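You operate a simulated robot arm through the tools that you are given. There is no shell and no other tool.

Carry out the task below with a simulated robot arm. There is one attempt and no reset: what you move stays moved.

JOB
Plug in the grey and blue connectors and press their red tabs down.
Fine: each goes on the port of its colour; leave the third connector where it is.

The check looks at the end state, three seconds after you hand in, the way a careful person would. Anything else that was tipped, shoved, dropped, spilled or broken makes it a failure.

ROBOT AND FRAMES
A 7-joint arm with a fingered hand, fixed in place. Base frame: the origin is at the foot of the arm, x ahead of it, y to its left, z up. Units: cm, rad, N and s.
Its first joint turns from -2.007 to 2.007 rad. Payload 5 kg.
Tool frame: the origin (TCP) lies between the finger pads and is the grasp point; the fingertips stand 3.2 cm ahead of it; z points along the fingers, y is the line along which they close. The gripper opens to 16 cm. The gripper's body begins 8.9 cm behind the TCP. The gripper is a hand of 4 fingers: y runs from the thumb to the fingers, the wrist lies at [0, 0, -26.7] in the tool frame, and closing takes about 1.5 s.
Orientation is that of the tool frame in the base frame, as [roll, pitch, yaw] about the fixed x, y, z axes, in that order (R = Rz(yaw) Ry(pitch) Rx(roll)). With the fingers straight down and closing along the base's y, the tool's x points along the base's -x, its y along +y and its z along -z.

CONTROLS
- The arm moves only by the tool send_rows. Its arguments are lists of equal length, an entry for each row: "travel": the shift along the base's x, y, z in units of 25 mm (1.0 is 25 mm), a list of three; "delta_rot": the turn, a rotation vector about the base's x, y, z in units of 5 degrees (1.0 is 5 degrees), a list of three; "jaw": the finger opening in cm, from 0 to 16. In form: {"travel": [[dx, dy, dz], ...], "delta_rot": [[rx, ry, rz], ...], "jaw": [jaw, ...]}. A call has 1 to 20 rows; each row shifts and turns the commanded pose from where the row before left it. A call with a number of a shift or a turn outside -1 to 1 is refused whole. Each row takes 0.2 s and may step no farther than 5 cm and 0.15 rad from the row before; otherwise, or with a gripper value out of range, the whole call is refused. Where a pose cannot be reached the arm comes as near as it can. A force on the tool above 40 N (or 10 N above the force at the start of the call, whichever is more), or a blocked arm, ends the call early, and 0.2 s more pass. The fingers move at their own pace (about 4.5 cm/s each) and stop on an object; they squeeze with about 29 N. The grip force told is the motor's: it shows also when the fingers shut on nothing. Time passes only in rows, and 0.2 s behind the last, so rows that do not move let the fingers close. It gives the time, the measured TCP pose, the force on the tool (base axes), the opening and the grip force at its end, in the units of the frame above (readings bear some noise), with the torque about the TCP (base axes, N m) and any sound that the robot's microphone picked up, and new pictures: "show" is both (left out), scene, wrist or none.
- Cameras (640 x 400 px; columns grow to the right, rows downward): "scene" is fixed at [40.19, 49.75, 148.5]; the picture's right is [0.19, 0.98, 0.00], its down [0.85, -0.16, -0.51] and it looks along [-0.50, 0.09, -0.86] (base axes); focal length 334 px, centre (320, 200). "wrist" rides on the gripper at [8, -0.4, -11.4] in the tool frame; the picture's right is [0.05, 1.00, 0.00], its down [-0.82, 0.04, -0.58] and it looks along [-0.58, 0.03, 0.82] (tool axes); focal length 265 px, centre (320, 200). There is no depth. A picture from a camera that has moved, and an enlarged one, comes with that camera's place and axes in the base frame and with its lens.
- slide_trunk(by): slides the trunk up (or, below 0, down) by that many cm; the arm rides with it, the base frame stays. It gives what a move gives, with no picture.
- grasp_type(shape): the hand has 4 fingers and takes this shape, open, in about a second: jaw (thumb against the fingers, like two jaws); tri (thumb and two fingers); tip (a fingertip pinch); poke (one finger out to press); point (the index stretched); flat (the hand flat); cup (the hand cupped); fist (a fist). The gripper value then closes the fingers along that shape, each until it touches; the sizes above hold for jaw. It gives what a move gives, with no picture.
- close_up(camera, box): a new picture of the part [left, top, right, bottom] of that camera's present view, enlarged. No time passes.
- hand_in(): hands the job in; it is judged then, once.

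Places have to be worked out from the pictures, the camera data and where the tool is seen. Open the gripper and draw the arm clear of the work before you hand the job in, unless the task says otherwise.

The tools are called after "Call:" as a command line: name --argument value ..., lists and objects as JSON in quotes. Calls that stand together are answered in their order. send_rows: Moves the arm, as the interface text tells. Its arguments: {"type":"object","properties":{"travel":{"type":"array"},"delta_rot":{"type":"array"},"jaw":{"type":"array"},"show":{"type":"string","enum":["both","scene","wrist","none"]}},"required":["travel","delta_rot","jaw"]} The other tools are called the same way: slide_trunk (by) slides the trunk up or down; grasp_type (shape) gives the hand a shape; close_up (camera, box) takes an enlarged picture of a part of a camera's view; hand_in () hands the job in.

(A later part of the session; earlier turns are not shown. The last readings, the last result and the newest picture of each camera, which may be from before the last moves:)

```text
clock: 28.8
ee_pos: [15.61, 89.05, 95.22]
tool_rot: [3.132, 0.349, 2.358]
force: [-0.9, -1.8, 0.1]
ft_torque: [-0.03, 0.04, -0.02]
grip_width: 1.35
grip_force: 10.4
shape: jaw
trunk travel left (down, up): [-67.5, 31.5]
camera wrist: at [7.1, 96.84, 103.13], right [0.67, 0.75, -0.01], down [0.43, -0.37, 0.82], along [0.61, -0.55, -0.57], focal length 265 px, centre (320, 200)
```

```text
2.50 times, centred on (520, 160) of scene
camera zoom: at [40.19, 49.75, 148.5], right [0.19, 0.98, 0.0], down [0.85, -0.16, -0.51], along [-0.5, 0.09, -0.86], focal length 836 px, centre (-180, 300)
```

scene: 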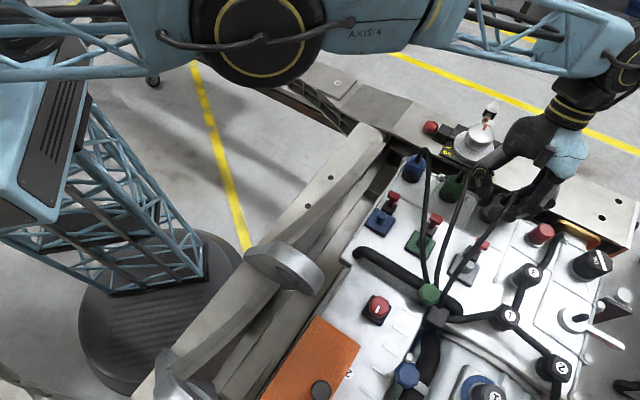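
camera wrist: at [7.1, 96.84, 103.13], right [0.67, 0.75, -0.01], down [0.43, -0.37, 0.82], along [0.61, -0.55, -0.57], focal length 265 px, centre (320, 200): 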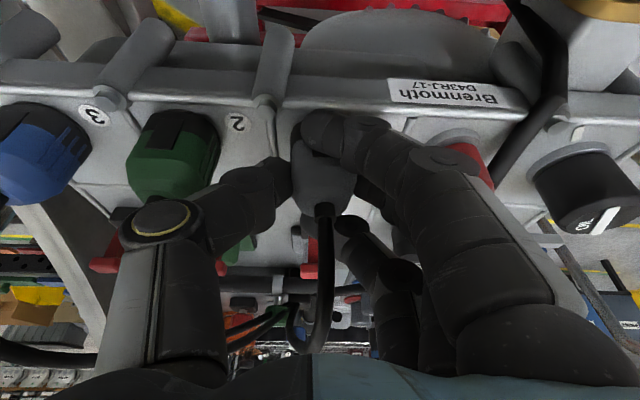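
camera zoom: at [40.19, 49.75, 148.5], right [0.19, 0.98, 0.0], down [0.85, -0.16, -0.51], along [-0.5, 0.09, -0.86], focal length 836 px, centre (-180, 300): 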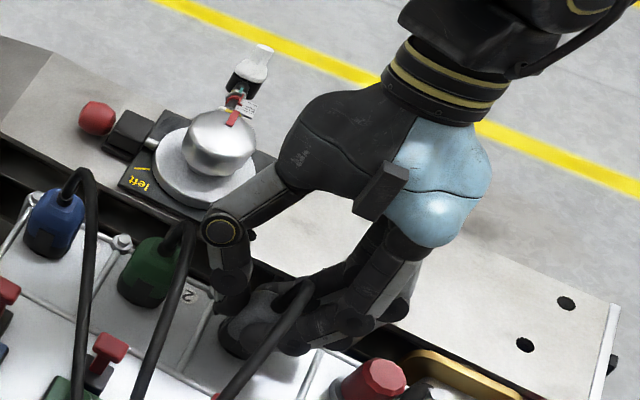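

The middle finger and thumb hold the plug, but the two outer fingers slipped past its front and back faces. The back one would hit the red tab at the port, so I'll reopen and close only to about the plug's width so the outer fingers stay on the sides.

Call:
send_rows --travel '[[0, 0, 0], [0, 0, 0], [0, 0, 0], [0, 0, 0], [0, 0, 0], [0, 0, 0]]' --delta_rot '[[0, 0, 0], [0, 0, 0], [0, 0, 0], [0, 0, 0], [0, 0, 0], [0, 0, 0]]' --jaw '[6, 6, 6, 6, 6, 6]' --show "none"

Call:
close_up --camera "wrist" --box '[180, 80, 460, 255]'

Call:
send_rows --travel '[[0, 0, 0], [0, 0, 0], [0, 0, 0], [0, 0, 0], [0, 0, 0], [0, 0, 0]]' --delta_rot '[[0, 0, 0], [0, 0, 0], [0, 0, 0], [0, 0, 0], [0, 0, 0], [0, 0, 0]]' --jaw '[5, 4.5, 4, 3.8, 3.8, 3.8]' --show "none"

Call:
close_up --camera "wrist" --box '[180, 80, 460, 255]'

```text
clock: 30.2
ee_pos: [15.55, 89.12, 95.35]
tool_rot: [3.134, 0.349, 2.359]
force: [0.4, -0.3, 0.0]
ft_torque: [-0.03, 0.0, 0.03]
grip_width: 5.92
grip_force: 0.0
shape: jaw
trunk travel left (down, up): [-67.5, 31.5]
```

```text
2.29 times, centred on (320, 168) of wrist
camera zoom: at [7.11, 96.84, 103.13], right [0.67, 0.75, -0.01], down [0.43, -0.37, 0.82], along [0.61, -0.55, -0.57], focal length 607 px, centre (320, 274)
```

zoom: 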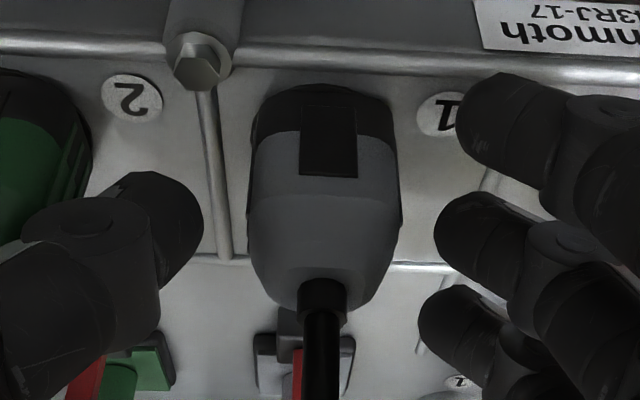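

```text
clock: 31.6
ee_pos: [15.51, 89.1, 95.14]
tool_rot: [3.132, 0.349, 2.359]
force: [-0.3, -0.1, 0.5]
ft_torque: [0.0, 0.01, 0.0]
grip_width: 3.87
grip_force: 0.1
shape: jaw
trunk travel left (down, up): [-67.5, 31.5]
```

```text
2.29 times, centred on (320, 168) of wrist
camera zoom: at [7.11, 96.84, 103.13], right [0.67, 0.75, -0.01], down [0.43, -0.37, 0.82], along [0.61, -0.55, -0.57], focal length 607 px, centre (320, 274)
```

zoom: 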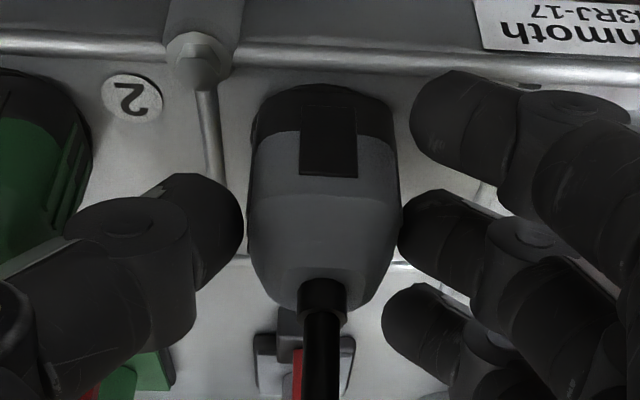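

The plug is about 3.8 cm wide, and at a 3.8 cm opening the fingers only just touch it. The TCP sits about 0.8 cm too far toward the rail, so I'll shift 0.4 cm toward the port side, close gently to 3.2 and read the grip force.

Call:
send_rows --travel '[[0, 0, 0], [0, 0, 0], [0.113, -0.113, 0], [0, 0, 0], [0, 0, 0], [0, 0, 0], [0, 0, 0], [0, 0, 0], [0, 0, 0]]' --delta_rot '[[0, 0, 0], [0, 0, 0], [0, 0, 0], [0, 0, 0], [0, 0, 0], [0, 0, 0], [0, 0, 0], [0, 0, 0], [0, 0, 0]]' --jaw '[5.5, 5.5, 5.5, 5, 4, 3.2, 3.2, 3.2, 3.2]' --show "none"

Call:
close_up --camera "wrist" --box '[180, 80, 460, 255]'

Call:
close_up --camera "scene" --box '[440, 120, 600, 240]'

```text
clock: 33.6
ee_pos: [15.87, 88.79, 95.26]
tool_rot: [3.133, 0.35, 2.36]
force: [0.8, 0.8, -0.1]
ft_torque: [-0.02, -0.02, -0.01]
grip_width: 3.26
grip_force: 0.1
shape: jaw
trunk travel left (down, up): [-67.5, 31.5]
```

```text
2.29 times, centred on (320, 168) of wrist
camera zoom: at [7.39, 96.56, 103.12], right [0.67, 0.75, -0.01], down [0.43, -0.37, 0.82], along [0.61, -0.55, -0.57], focal length 607 px, centre (320, 274)
```

zoom: 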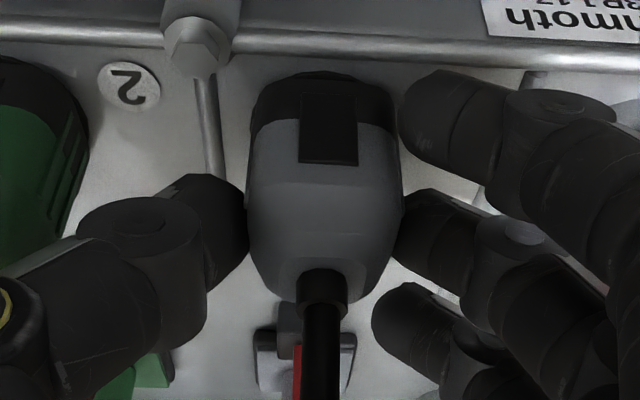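

```text
3.33 times, centred on (520, 180) of scene
camera zoom: at [40.19, 49.75, 148.5], right [0.19, 0.98, 0.0], down [0.85, -0.16, -0.51], along [-0.5, 0.09, -0.86], focal length 1114 px, centre (-347, 267)
```

zoom: 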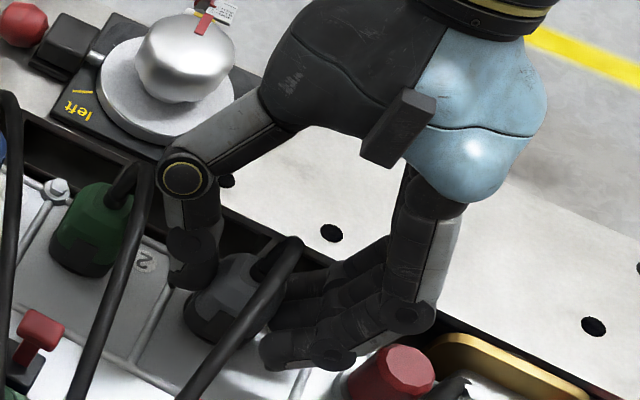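

Contact is just starting at 3.2. I'll keep closing slowly to 2.6 and check the force and where the outer fingers end up.

Call:
send_rows --travel '[[0, 0, 0], [0, 0, 0], [0, 0, 0]]' --delta_rot '[[0, 0, 0], [0, 0, 0], [0, 0, 0]]' --jaw '[2.9, 2.9, 2.9]' --show "none"

Call:
close_up --camera "wrist" --box '[180, 80, 460, 255]'

Call:
send_rows --travel '[[0, 0, 0], [0, 0, 0], [0, 0, 0]]' --delta_rot '[[0, 0, 0], [0, 0, 0], [0, 0, 0]]' --jaw '[2.6, 2.6, 2.6]' --show "none"

Call:
close_up --camera "wrist" --box '[180, 80, 460, 255]'

```text
clock: 34.4
ee_pos: [15.98, 88.81, 95.24]
tool_rot: [3.133, 0.349, 2.359]
force: [0.7, -0.3, 0.3]
ft_torque: [0.02, 0.04, 0.01]
grip_width: 3.01
grip_force: 0.0
shape: jaw
trunk travel left (down, up): [-67.5, 31.5]
```

```text
2.29 times, centred on (320, 168) of wrist
camera zoom: at [7.38, 96.56, 103.13], right [0.67, 0.75, -0.01], down [0.43, -0.37, 0.82], along [0.61, -0.55, -0.57], focal length 607 px, centre (320, 274)
```

zoom: 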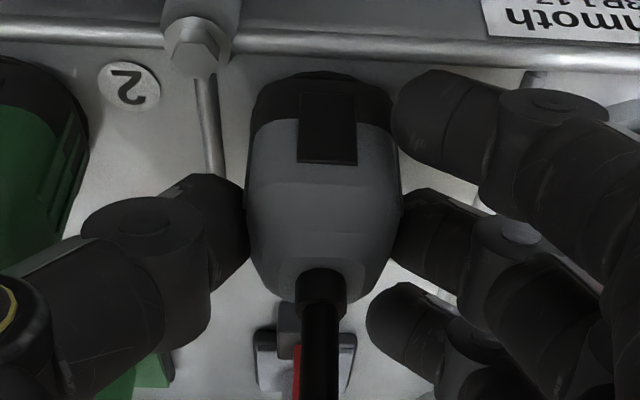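

```text
clock: 35.2
ee_pos: [15.93, 88.75, 95.2]
tool_rot: [3.133, 0.348, 2.362]
force: [-2.4, -1.5, 0.6]
ft_torque: [-0.06, 0.07, -0.01]
grip_width: 1.46
grip_force: 27.7
shape: jaw
trunk travel left (down, up): [-67.5, 31.5]
```

```text
2.29 times, centred on (320, 168) of wrist
camera zoom: at [7.3, 96.54, 103.14], right [0.67, 0.75, -0.01], down [0.43, -0.37, 0.82], along [0.61, -0.55, -0.57], focal length 607 px, centre (320, 274)
```

zoom: 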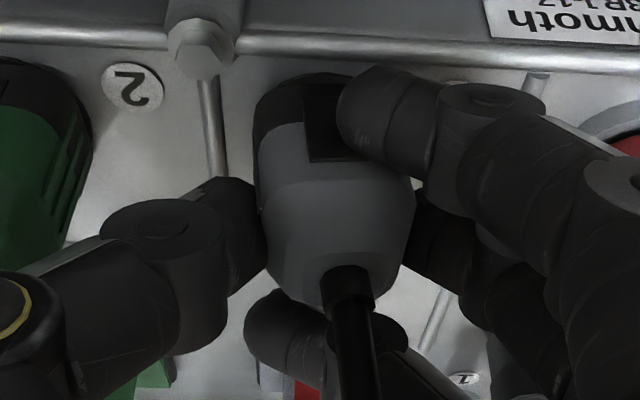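

Once contact is made, the jaw goes into force mode and the outer fingers always wrap the plug. I need the thumb-and-one-finger "tip" pinch instead. I'll open to 6, rise well clear, switch shape, and check where the idle fingers go.

Call:
send_rows --travel '[[0, 0, 0], [0, 0, 0], [0, 0, 0], [0, 0, 0], [0, 0, 0.5], [0, 0, 0.8], [0, 0, 0.8], [0, 0, 0.8], [0, 0, 0.8], [0, 0, 0.8], [0, 0, 0.8], [0, 0, 0.8]]' --delta_rot '[[0, 0, 0], [0, 0, 0], [0, 0, 0], [0, 0, 0], [0, 0, 0], [0, 0, 0], [0, 0, 0], [0, 0, 0], [0, 0, 0], [0, 0, 0], [0, 0, 0], [0, 0, 0]]' --jaw '[6, 6, 6, 6, 6, 6, 6, 6, 6, 6, 6, 6]'

Call:
grasp_type --shape "tip"

Call:
send_rows --travel '[[0, 0, 0], [0, 0, 0], [0, 0, 0], [0, 0, 0], [0, 0, 0], [0, 0, 0]]' --delta_rot '[[0, 0, 0], [0, 0, 0], [0, 0, 0], [0, 0, 0], [0, 0, 0], [0, 0, 0]]' --jaw '[6, 6, 6, 6, 6, 6]'

Call:
close_up --camera "scene" --box '[440, 20, 640, 250]'

```text
clock: 37.8
ee_pos: [15.82, 88.84, 110.39]
tool_rot: [3.132, 0.348, 2.36]
force: [0.0, 0.7, 0.0]
ft_torque: [0.0, 0.01, -0.01]
grip_width: 5.93
grip_force: 0.1
shape: jaw
trunk travel left (down, up): [-67.5, 31.5]
camera wrist: at [7.4, 96.56, 118.33], right [0.67, 0.75, -0.01], down [0.43, -0.37, 0.82], along [0.61, -0.55, -0.57], focal length 265 px, centre (320, 200)
```

scene: 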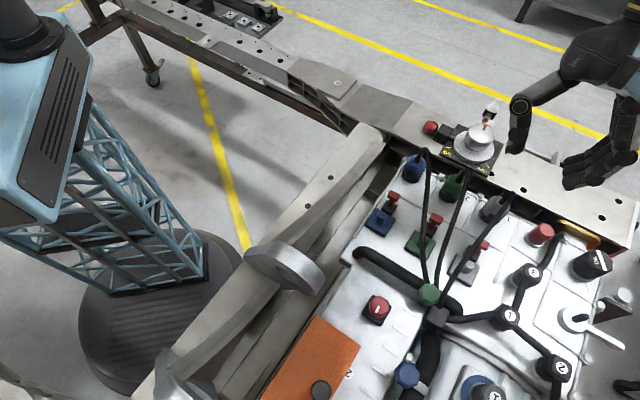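
wrist: 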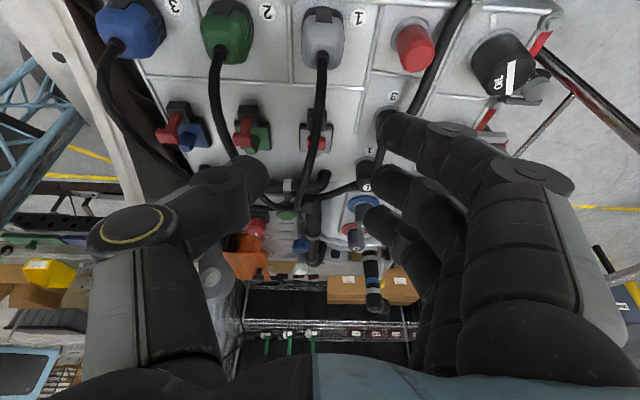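

```text
clock: 38.7
ee_pos: [15.96, 88.75, 110.47]
tool_rot: [3.133, 0.349, 2.361]
force: [1.0, -0.2, -0.1]
ft_torque: [0.0, -0.01, 0.04]
grip_width: 16.01
grip_force: 0.1
shape: tip
trunk travel left (down, up): [-67.5, 31.5]
```

```text
clock: 40.1
ee_pos: [15.92, 88.79, 110.41]
tool_rot: [3.134, 0.348, 2.361]
force: [-0.1, 0.4, -0.4]
ft_torque: [0.0, 0.03, 0.02]
grip_width: 6.06
grip_force: 0.1
shape: tip
trunk travel left (down, up): [-67.5, 31.5]
camera wrist: at [7.4, 96.59, 118.31], right [0.67, 0.75, -0.01], down [0.43, -0.37, 0.82], along [0.61, -0.55, -0.57], focal length 265 px, centre (320, 200)
```

scene: 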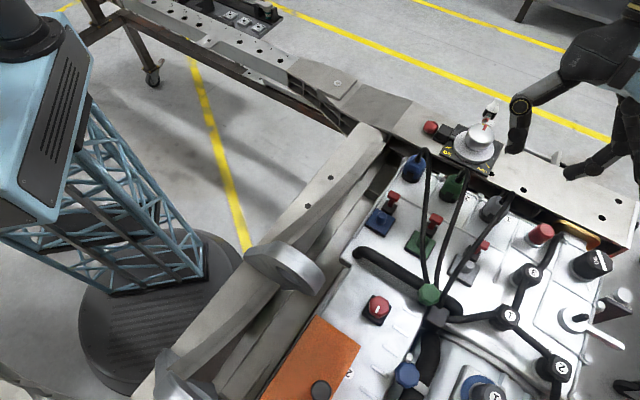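
wrist: 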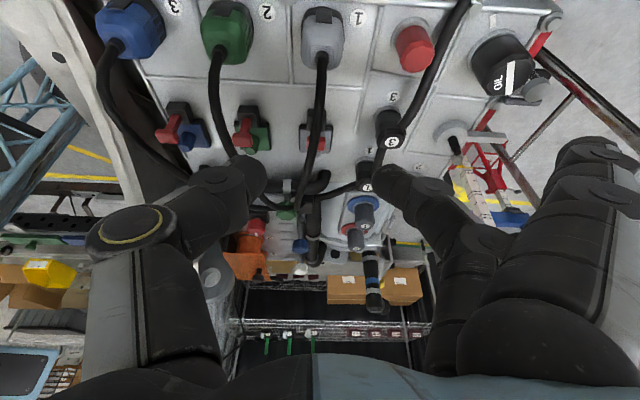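

```text
1.74 times, centred on (540, 135) of scene
camera zoom: at [40.19, 49.75, 148.5], right [0.19, 0.98, 0.0], down [0.85, -0.16, -0.51], along [-0.5, 0.09, -0.86], focal length 581 px, centre (-63, 313)
```

zoom: 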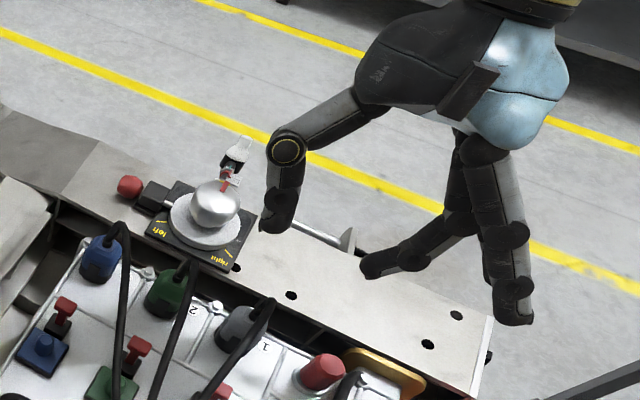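

In "tip", the idle fingers end near TCP height at about 12 cm to the right, above the red cap and hose tops. I'll zoom to re-measure the plug before descending.

Call:
close_up --camera "wrist" --box '[200, 0, 440, 150]'

Call:
close_up --camera "scene" --box '[440, 160, 600, 280]'

```text
2.67 times, centred on (320, 75) of wrist
camera zoom: at [7.4, 96.59, 118.31], right [0.67, 0.75, -0.01], down [0.43, -0.37, 0.82], along [0.61, -0.55, -0.57], focal length 708 px, centre (320, 533)
```

zoom: 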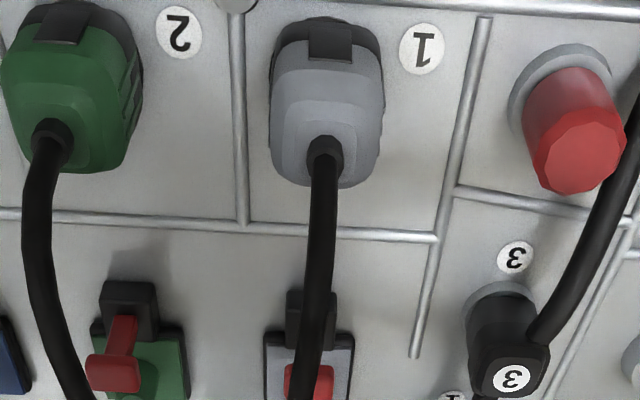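

```text
3.33 times, centred on (520, 220) of scene
camera zoom: at [40.19, 49.75, 148.5], right [0.19, 0.98, 0.0], down [0.85, -0.16, -0.51], along [-0.5, 0.09, -0.86], focal length 1114 px, centre (-347, 133)
```

zoom: 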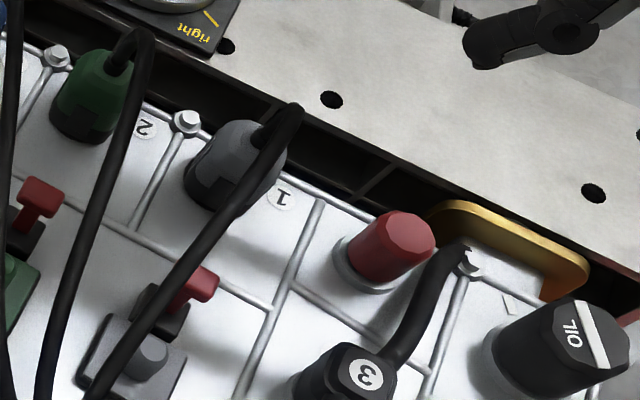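

The plug is still upright at about (16.05, 88.8). I'll nudge to centre the pinch and come straight down to z≈96.5.

Call:
send_rows --travel '[[-0.076, 0.13, -0.6], [0, 0, -0.8], [0, 0, -0.8], [0, 0, -0.8], [0, 0, -0.8], [0, 0, -0.8], [0, 0, -0.5], [0, 0, -0.4], [0, 0, 0]]' --delta_rot '[[0, 0, 0], [0, 0, 0], [0, 0, 0], [0, 0, 0], [0, 0, 0], [0, 0, 0], [0, 0, 0], [0, 0, 0], [0, 0, 0]]' --jaw '[6, 6, 6, 6, 6, 6, 6, 6, 6]'

Call:
close_up --camera "wrist" --box '[180, 80, 460, 255]'

Call:
close_up --camera "scene" --box '[440, 100, 640, 250]'

```text
clock: 42.1
ee_pos: [15.68, 89.12, 96.7]
tool_rot: [3.132, 0.348, 2.361]
force: [0.4, 0.0, -0.3]
ft_torque: [0.0, 0.02, -0.02]
grip_width: 6.09
grip_force: 0.1
shape: tip
trunk travel left (down, up): [-67.5, 31.5]
camera wrist: at [7.2, 96.88, 104.65], right [0.67, 0.75, -0.01], down [0.43, -0.37, 0.82], along [0.61, -0.55, -0.57], focal length 265 px, centre (320, 200)
```

scene: 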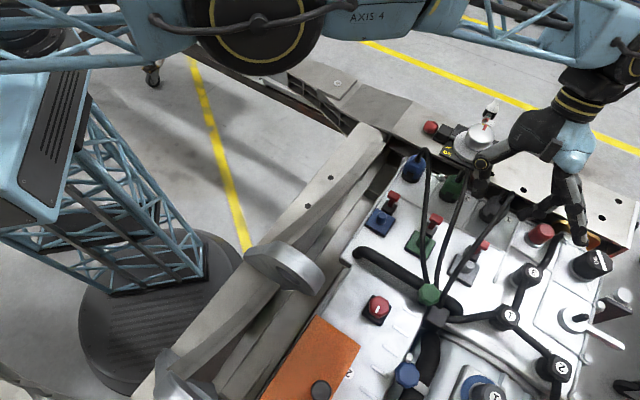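
wrist: 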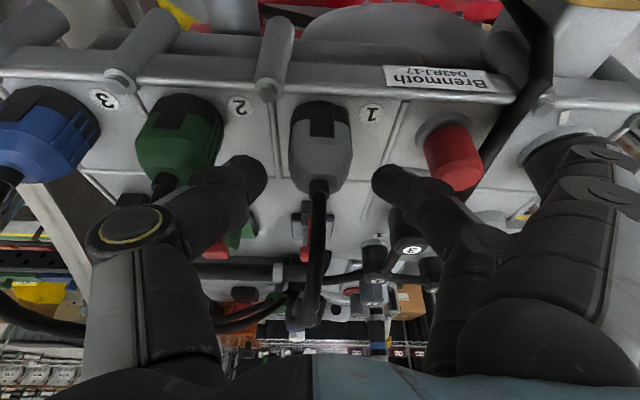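

```text
2.29 times, centred on (320, 168) of wrist
camera zoom: at [7.2, 96.88, 104.65], right [0.67, 0.75, -0.01], down [0.43, -0.37, 0.82], along [0.61, -0.55, -0.57], focal length 607 px, centre (320, 274)
```

zoom: 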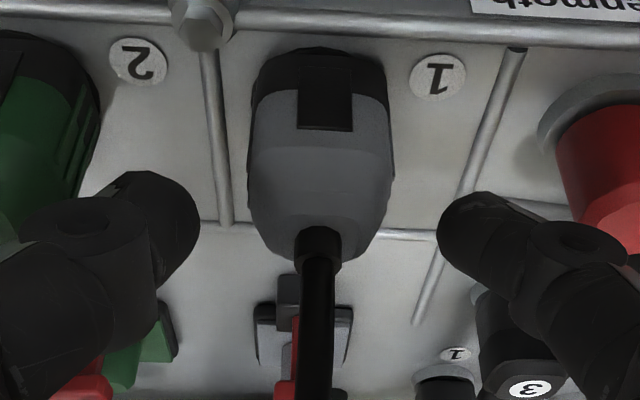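

```text
2.67 times, centred on (540, 175) of scene
camera zoom: at [40.19, 49.75, 148.5], right [0.19, 0.98, 0.0], down [0.85, -0.16, -0.51], along [-0.5, 0.09, -0.86], focal length 892 px, centre (-267, 267)
```

zoom: 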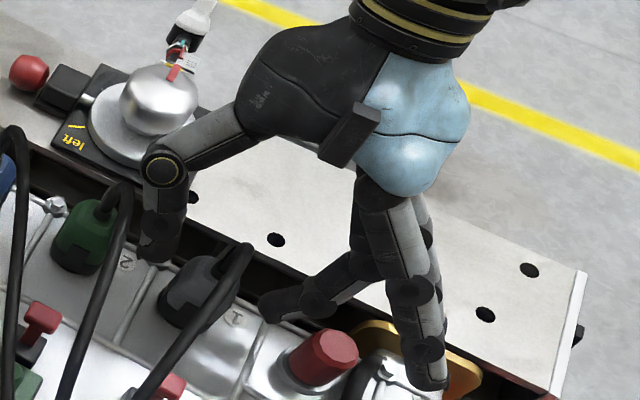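

The alignment looks right and the idle fingers are clear. I'll lower 1.3 cm and pinch.

Call:
send_rows --travel '[[0, 0, -0.26], [0, 0, -0.26], [0, 0, 0], [0, 0, 0], [0, 0, 0], [0, 0, 0], [0, 0, 0], [0, 0, 0], [0, 0, 0]]' --delta_rot '[[0, 0, 0], [0, 0, 0], [0, 0, 0], [0, 0, 0], [0, 0, 0], [0, 0, 0], [0, 0, 0], [0, 0, 0], [0, 0, 0]]' --jaw '[6, 6, 5, 4, 3.5, 3, 2.6, 2.6, 2.6]'

Call:
close_up --camera "wrist" --box '[180, 80, 460, 255]'

Call:
close_up --camera "scene" --box '[440, 120, 600, 240]'

```text
clock: 44.1
ee_pos: [15.68, 89.04, 95.39]
tool_rot: [3.133, 0.349, 2.358]
force: [-0.1, -0.1, -1.1]
ft_torque: [0.0, 0.02, 0.0]
grip_width: 2.66
grip_force: 28.6
shape: tip
trunk travel left (down, up): [-67.5, 31.5]
camera wrist: at [7.17, 96.85, 103.34], right [0.67, 0.75, -0.01], down [0.43, -0.37, 0.82], along [0.61, -0.55, -0.57], focal length 265 px, centre (320, 200)
```

scene: 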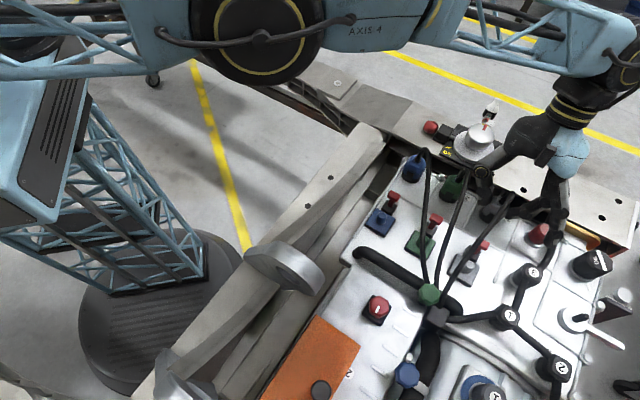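
wrist: 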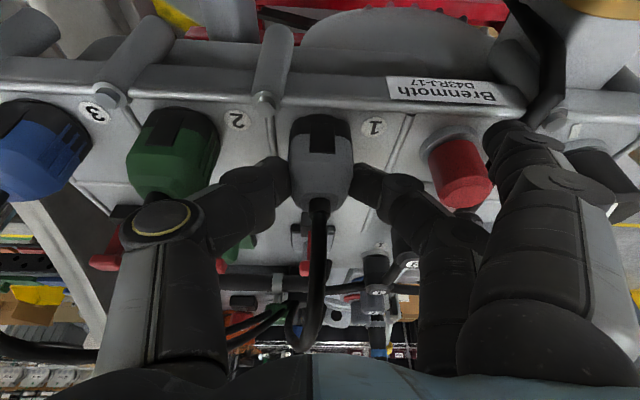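

```text
2.29 times, centred on (320, 168) of wrist
camera zoom: at [7.17, 96.85, 103.34], right [0.67, 0.75, -0.01], down [0.43, -0.37, 0.82], along [0.61, -0.55, -0.57], focal length 607 px, centre (320, 274)
```

zoom: 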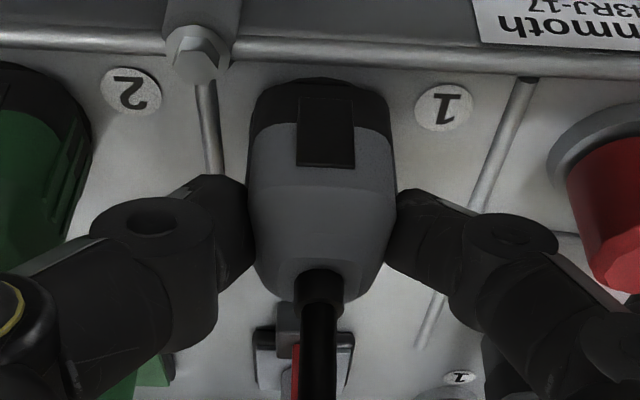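

```text
3.33 times, centred on (520, 180) of scene
camera zoom: at [40.19, 49.75, 148.5], right [0.19, 0.98, 0.0], down [0.85, -0.16, -0.51], along [-0.5, 0.09, -0.86], focal length 1114 px, centre (-347, 267)
```

zoom: 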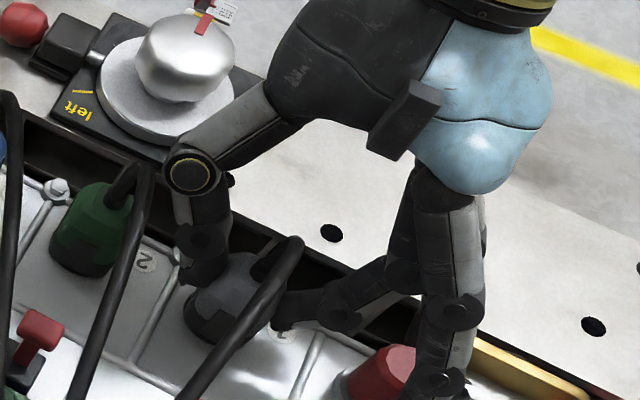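

The pinch is solid: 28.6 N, with the plug upright between thumb and middle finger. Before lifting, I'll take high-zoom scene views of the ports to refine the post positions.

Call:
close_up --camera "scene" --box '[440, 230, 500, 290]'

Call:
close_up --camera "scene" --box '[360, 180, 450, 260]'

Call:
close_up --camera "wrist" --box '[280, 190, 360, 260]'

```text
6.67 times, centred on (470, 260) of scene
camera zoom: at [40.19, 49.75, 148.5], right [0.19, 0.98, 0.0], down [0.85, -0.16, -0.51], along [-0.5, 0.09, -0.86], focal length 2229 px, centre (-680, -200)
```

zoom: 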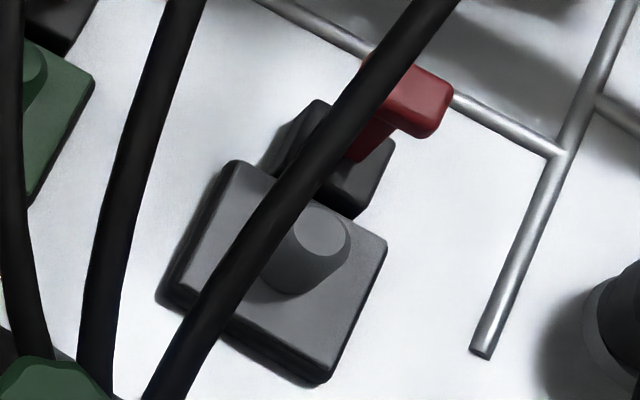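

```text
5.00 times, centred on (405, 220) of scene
camera zoom: at [40.19, 49.75, 148.5], right [0.19, 0.98, 0.0], down [0.85, -0.16, -0.51], along [-0.5, 0.09, -0.86], focal length 1672 px, centre (-105, 100)
```

zoom: 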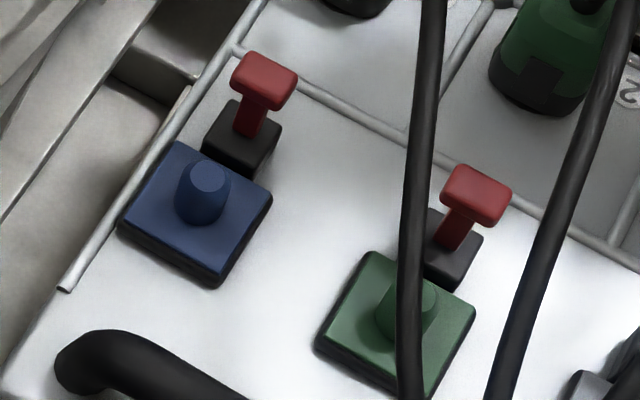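

```text
5.71 times, centred on (320, 225) of wrist
camera zoom: at [7.17, 96.85, 103.34], right [0.67, 0.75, -0.01], down [0.43, -0.37, 0.82], along [0.61, -0.55, -0.57], focal length 1517 px, centre (320, 57)
```

zoom: 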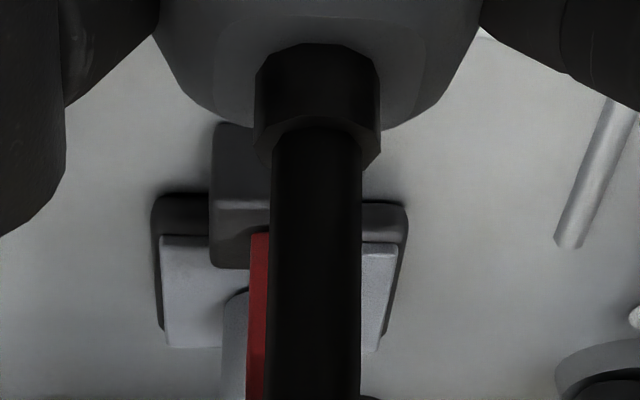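

The posts are tapered, so they should guide the plug on. My estimate for the grey post is (25.4, 78.95), which needs a plug displacement of roughly (+9.4, -9.8). I'll lift the plug straight up about 9 cm and see how it and the cable behave.

Call:
send_rows --travel '[[0, 0, 0.3], [0, 0, 0.5], [0, 0, 0.6], [0, 0, 0.7], [0, 0, 0.7], [0, 0, 0.7], [0, 0, 0.1]]' --delta_rot '[[0, 0, 0], [0, 0, 0], [0, 0, 0], [0, 0, 0], [0, 0, 0], [0, 0, 0], [0, 0, 0]]' --jaw '[2.6, 2.6, 2.6, 2.6, 2.6, 2.6, 2.6]'

Call:
close_up --camera "scene" --box '[400, 80, 600, 300]'

Call:
close_up --camera "wrist" --box '[180, 60, 460, 235]'

```text
clock: 45.7
ee_pos: [15.73, 89.06, 104.39]
tool_rot: [3.134, 0.348, 2.36]
force: [-0.6, 0.1, -0.3]
ft_torque: [-0.03, 0.04, 0.01]
grip_width: 2.65
grip_force: 28.7
shape: tip
trunk travel left (down, up): [-67.5, 31.5]
camera wrist: at [7.25, 96.93, 112.33], right [0.67, 0.75, -0.01], down [0.43, -0.37, 0.82], along [0.61, -0.55, -0.57], focal length 265 px, centre (320, 200)
```

scene: 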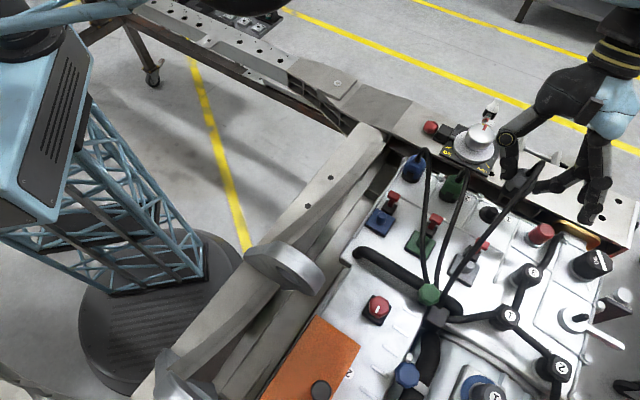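
wrist: 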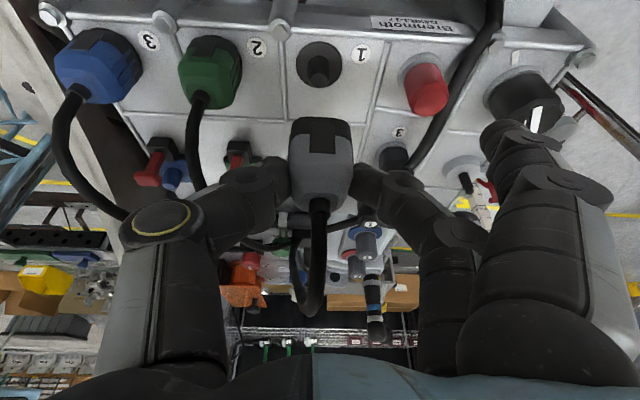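

```text
1.82 times, centred on (500, 190) of scene
camera zoom: at [40.19, 49.75, 148.5], right [0.19, 0.98, 0.0], down [0.85, -0.16, -0.51], along [-0.5, 0.09, -0.86], focal length 608 px, centre (-7, 218)
```

zoom: 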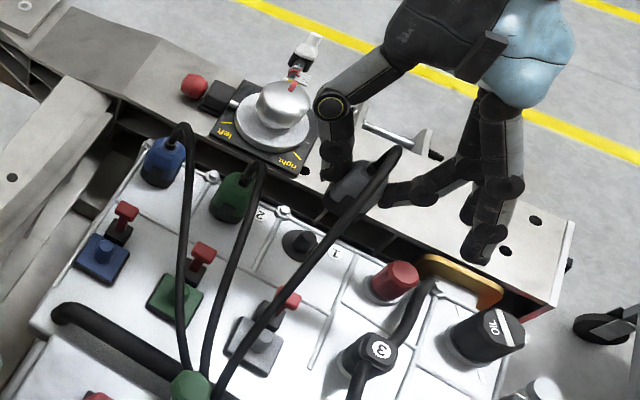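

```text
2.29 times, centred on (320, 148) of wrist
camera zoom: at [7.25, 96.93, 112.33], right [0.67, 0.75, -0.01], down [0.43, -0.37, 0.82], along [0.61, -0.55, -0.57], focal length 607 px, centre (320, 320)
```

zoom: 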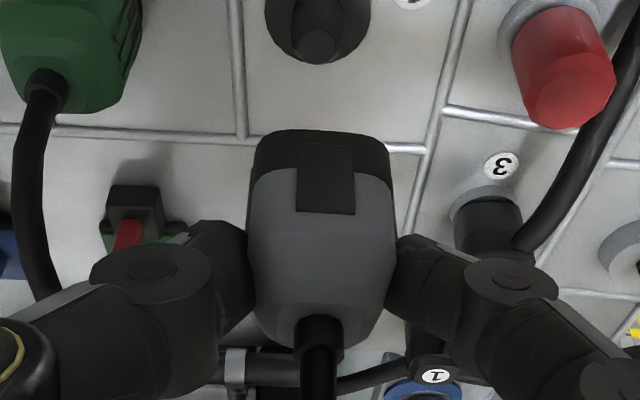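

The plug lifted cleanly and revealed a black parking peg underneath, so the parked plugs are stable on pegs. I can now compare the peg and port post directly, so I'll zoom on both.

Call:
close_up --camera "scene" --box '[460, 190, 520, 230]'

Call:
close_up --camera "scene" --box '[445, 245, 495, 285]'

Call:
close_up --camera "wrist" --box '[280, 30, 360, 100]'

```text
10.00 times, centred on (490, 210) of scene
camera zoom: at [40.19, 49.75, 148.5], right [0.19, 0.98, 0.0], down [0.85, -0.16, -0.51], along [-0.5, 0.09, -0.86], focal length 3343 px, centre (-1380, 100)
```

zoom: 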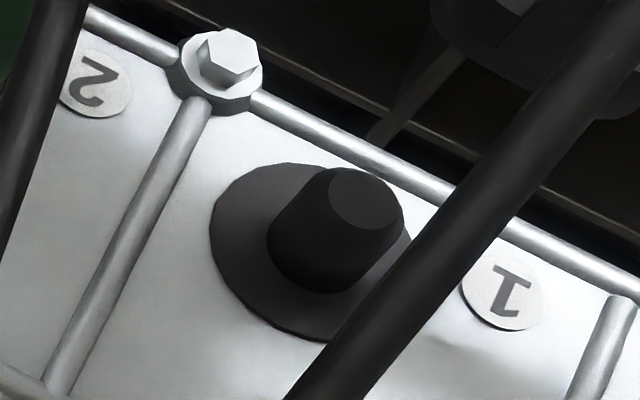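

```text
10.00 times, centred on (470, 265) of scene
camera zoom: at [40.19, 49.75, 148.5], right [0.19, 0.98, 0.0], down [0.85, -0.16, -0.51], along [-0.5, 0.09, -0.86], focal length 3343 px, centre (-1180, -450)
```

zoom: 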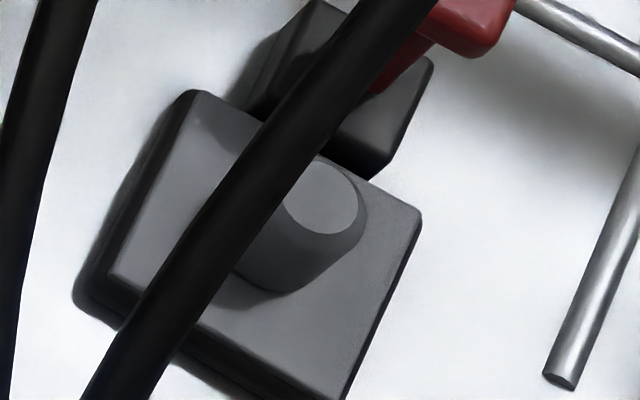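

```text
5.71 times, centred on (320, 65) of wrist
camera zoom: at [7.25, 96.93, 112.33], right [0.67, 0.75, -0.01], down [0.43, -0.37, 0.82], along [0.61, -0.55, -0.57], focal length 1517 px, centre (320, 971)
```

zoom: 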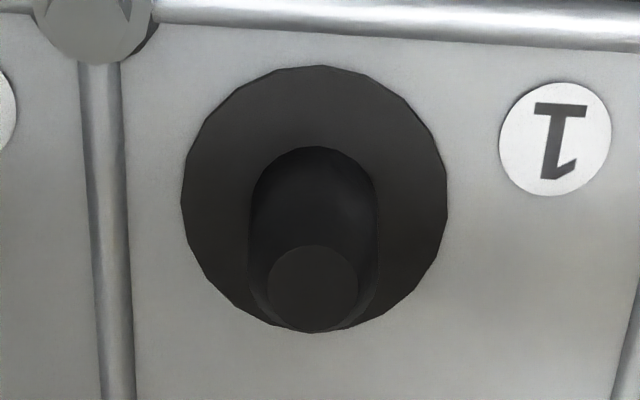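

Comparing peg and post in both views, the port is a nearly pure 13.45 cm shift toward the port side (row offset ≈ 0). I'll carry the plug over at this height and inspect.

Call:
send_rows --travel '[[0.474, -0.4775, 0], [0.474, -0.4775, 0], [0.474, -0.4775, 0], [0.474, -0.4775, 0], [0.474, -0.4775, 0], [0.474, -0.4775, 0], [0.474, -0.4775, 0], [0.474, -0.4775, 0], [0, 0, 0]]' --delta_rot '[[0, 0, 0], [0, 0, 0], [0, 0, 0], [0, 0, 0], [0, 0, 0], [0, 0, 0], [0, 0, 0], [0, 0, 0], [0, 0, 0]]' --jaw '[2.6, 2.6, 2.6, 2.6, 2.6, 2.6, 2.6, 2.6, 2.6]'

Call:
close_up --camera "scene" --box '[420, 200, 540, 300]'

Call:
close_up --camera "wrist" --box '[180, 40, 460, 215]'

```text
clock: 47.7
ee_pos: [25.06, 79.54, 104.43]
tool_rot: [3.132, 0.348, 2.36]
force: [0.9, 0.2, -1.6]
ft_torque: [0.04, 0.0, 0.01]
grip_width: 2.65
grip_force: 29.3
shape: tip
trunk travel left (down, up): [-67.5, 31.5]
camera wrist: at [16.62, 87.38, 112.36], right [0.67, 0.75, -0.01], down [0.43, -0.37, 0.82], along [0.61, -0.55, -0.57], focal length 265 px, centre (320, 200)
```

scene: 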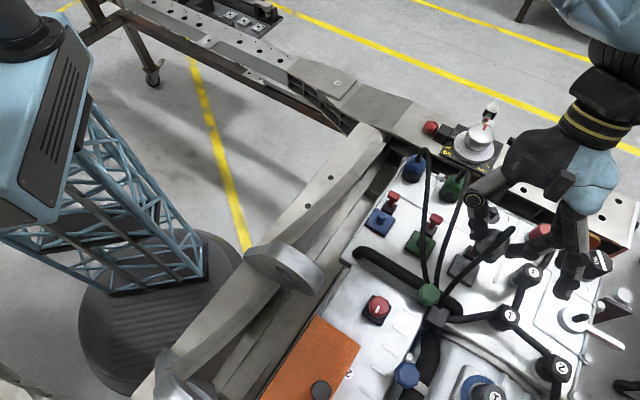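
wrist: 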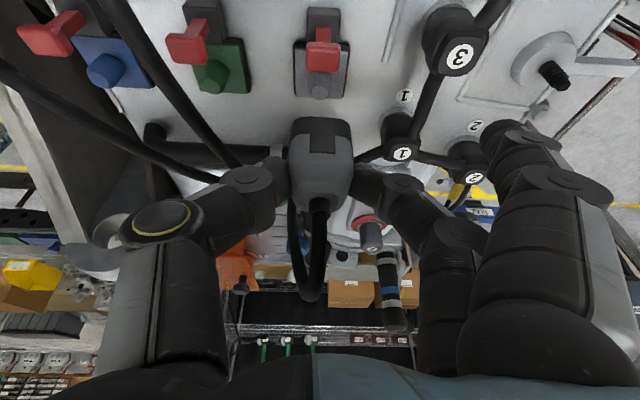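

```text
4.00 times, centred on (480, 250) of scene
camera zoom: at [40.19, 49.75, 148.5], right [0.19, 0.98, 0.0], down [0.85, -0.16, -0.51], along [-0.5, 0.09, -0.86], focal length 1337 px, centre (-320, 0)
```

zoom: 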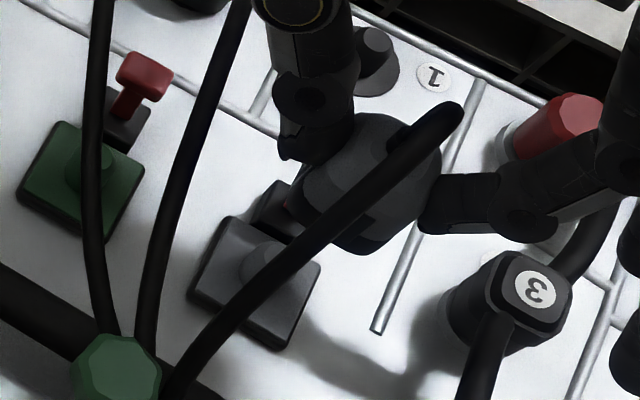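

```text
2.29 times, centred on (320, 128) of wrist
camera zoom: at [16.62, 87.38, 112.36], right [0.67, 0.75, -0.01], down [0.43, -0.37, 0.82], along [0.61, -0.55, -0.57], focal length 607 px, centre (320, 366)
```

zoom: 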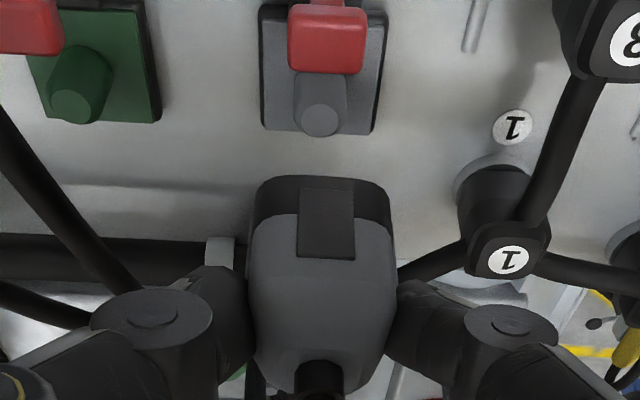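

The plug is laterally lined up with the grey post, which shows just below the tab in the wrist view. I'll zoom in on the post to fine-tune before lowering.

Call:
close_up --camera "wrist" --box '[280, 30, 360, 110]'

Call:
close_up --camera "scene" --box '[450, 210, 510, 290]'

```text
5.00 times, centred on (320, 70) of wrist
camera zoom: at [16.62, 87.38, 112.36], right [0.67, 0.75, -0.01], down [0.43, -0.37, 0.82], along [0.61, -0.55, -0.57], focal length 1327 px, centre (320, 850)
```

zoom: 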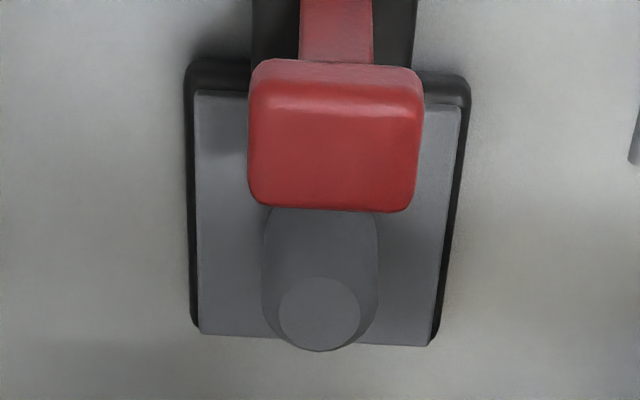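

```text
5.00 times, centred on (480, 250) of scene
camera zoom: at [40.19, 49.75, 148.5], right [0.19, 0.98, 0.0], down [0.85, -0.16, -0.51], along [-0.5, 0.09, -0.86], focal length 1672 px, centre (-480, -50)
```

zoom: 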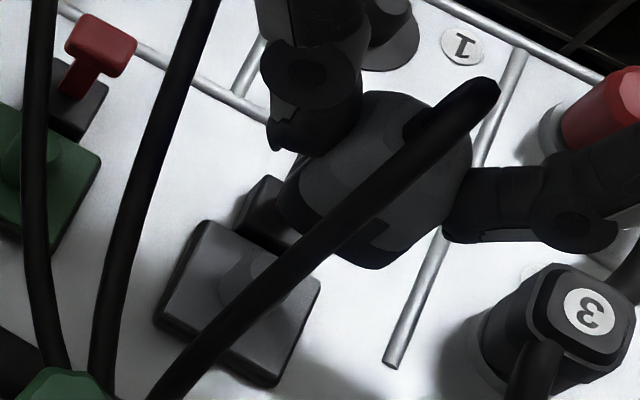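

Post sits about 0.4 cm further toward the front than the plug axis. I'll correct (+0.34, -0.2) and lower to z≈101, keeping the plug above the post top (z≈93.4), then compare again.

Call:
send_rows --travel '[[0.136, -0.08, 0], [0, 0, -0.45], [0, 0, -0.45], [0, 0, -0.45], [0, 0, 0]]' --delta_rot '[[0, 0, 0], [0, 0, 0], [0, 0, 0], [0, 0, 0], [0, 0, 0]]' --jaw '[2.6, 2.6, 2.6, 2.6, 2.6]'

Call:
close_up --camera "wrist" --box '[240, 60, 400, 160]'

Call:
close_up --camera "scene" --box '[430, 210, 530, 290]'

```text
clock: 48.9
ee_pos: [25.45, 79.36, 101.04]
tool_rot: [3.134, 0.349, 2.36]
force: [0.5, 0.0, -0.7]
ft_torque: [-0.02, 0.0, 0.01]
grip_width: 2.63
grip_force: 29.1
shape: tip
trunk travel left (down, up): [-67.5, 31.5]
camera wrist: at [16.97, 87.2, 109.0], right [0.67, 0.75, -0.01], down [0.43, -0.37, 0.82], along [0.61, -0.55, -0.57], focal length 265 px, centre (320, 200)
```

scene: 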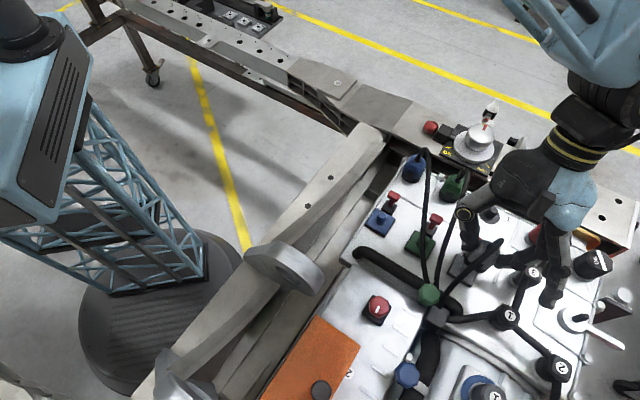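
wrist: 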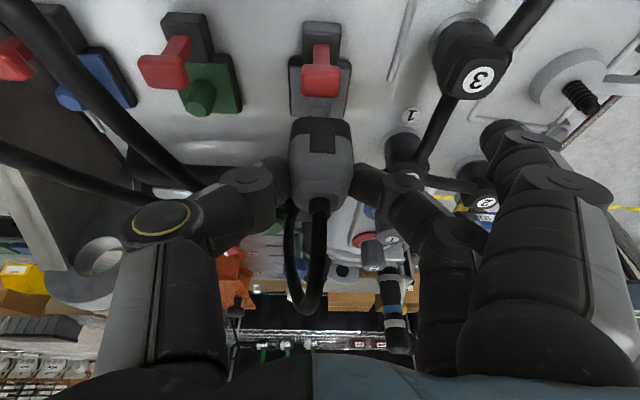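

```text
4.00 times, centred on (320, 110) of wrist
camera zoom: at [16.97, 87.2, 109.0], right [0.67, 0.75, -0.01], down [0.43, -0.37, 0.82], along [0.61, -0.55, -0.57], focal length 1062 px, centre (320, 560)
```

zoom: 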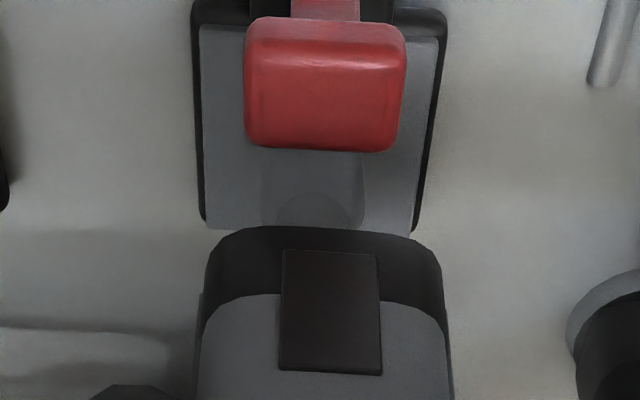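

```text
5.00 times, centred on (480, 250) of scene
camera zoom: at [40.19, 49.75, 148.5], right [0.19, 0.98, 0.0], down [0.85, -0.16, -0.51], along [-0.5, 0.09, -0.86], focal length 1672 px, centre (-480, -50)
```

zoom: 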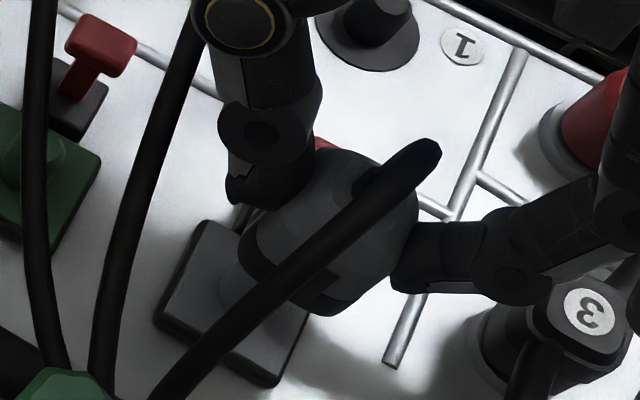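

Alignment is within about 1–2 mm. I'll nudge 0.12 cm toward the tab and lower slowly to about z=98.5, where the plug should start onto the tapered post, watching the force and the green cable.

Call:
send_rows --travel '[[-0.034, 0.034, -0.2], [0, 0, -0.2], [0, 0, -0.2], [0, 0, -0.2], [0, 0, -0.2], [0, 0, 0]]' --delta_rot '[[0, 0, 0], [0, 0, 0], [0, 0, 0], [0, 0, 0], [0, 0, 0], [0, 0, 0]]' --jaw '[2.6, 2.6, 2.6, 2.6, 2.6, 2.6]'

Call:
close_up --camera "wrist" --box '[200, 80, 440, 230]'

Call:
close_up --camera "scene" --box '[430, 210, 530, 290]'

```text
clock: 50.3
ee_pos: [25.37, 79.43, 98.6]
tool_rot: [3.133, 0.349, 2.36]
force: [0.4, 1.2, -1.1]
ft_torque: [0.0, -0.02, 0.01]
grip_width: 2.66
grip_force: 29.1
shape: tip
trunk travel left (down, up): [-67.5, 31.5]
camera wrist: at [16.88, 87.25, 106.48], right [0.67, 0.75, -0.01], down [0.43, -0.37, 0.82], along [0.61, -0.55, -0.57], focal length 265 px, centre (320, 200)
```

scene: 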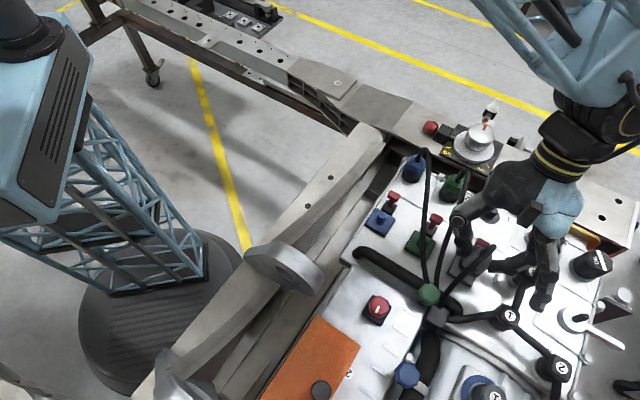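
wrist: 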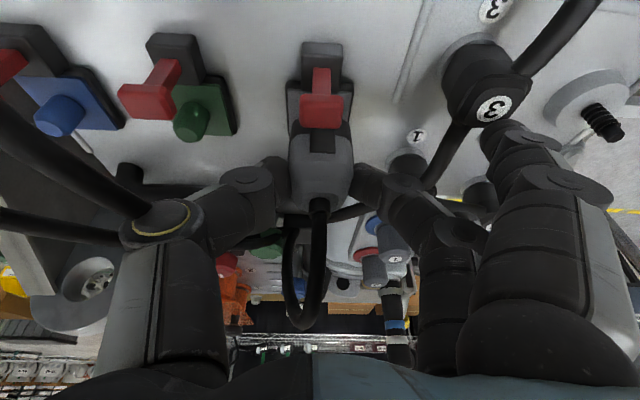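

```text
2.67 times, centred on (320, 155) of wrist
camera zoom: at [16.88, 87.25, 106.48], right [0.67, 0.75, -0.01], down [0.43, -0.37, 0.82], along [0.61, -0.55, -0.57], focal length 708 px, centre (320, 320)
```

zoom: 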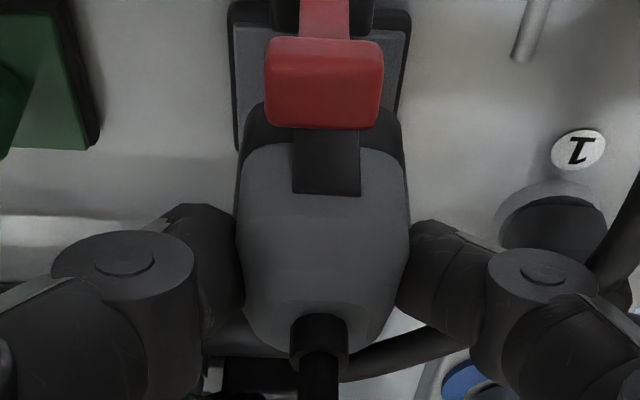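

```text
5.00 times, centred on (480, 250) of scene
camera zoom: at [40.19, 49.75, 148.5], right [0.19, 0.98, 0.0], down [0.85, -0.16, -0.51], along [-0.5, 0.09, -0.86], focal length 1672 px, centre (-480, -50)
```

zoom: 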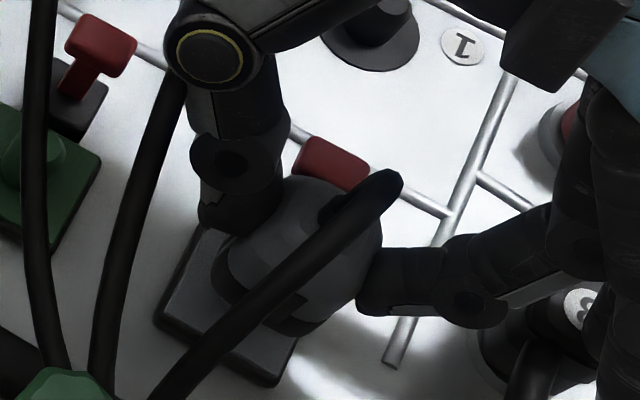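

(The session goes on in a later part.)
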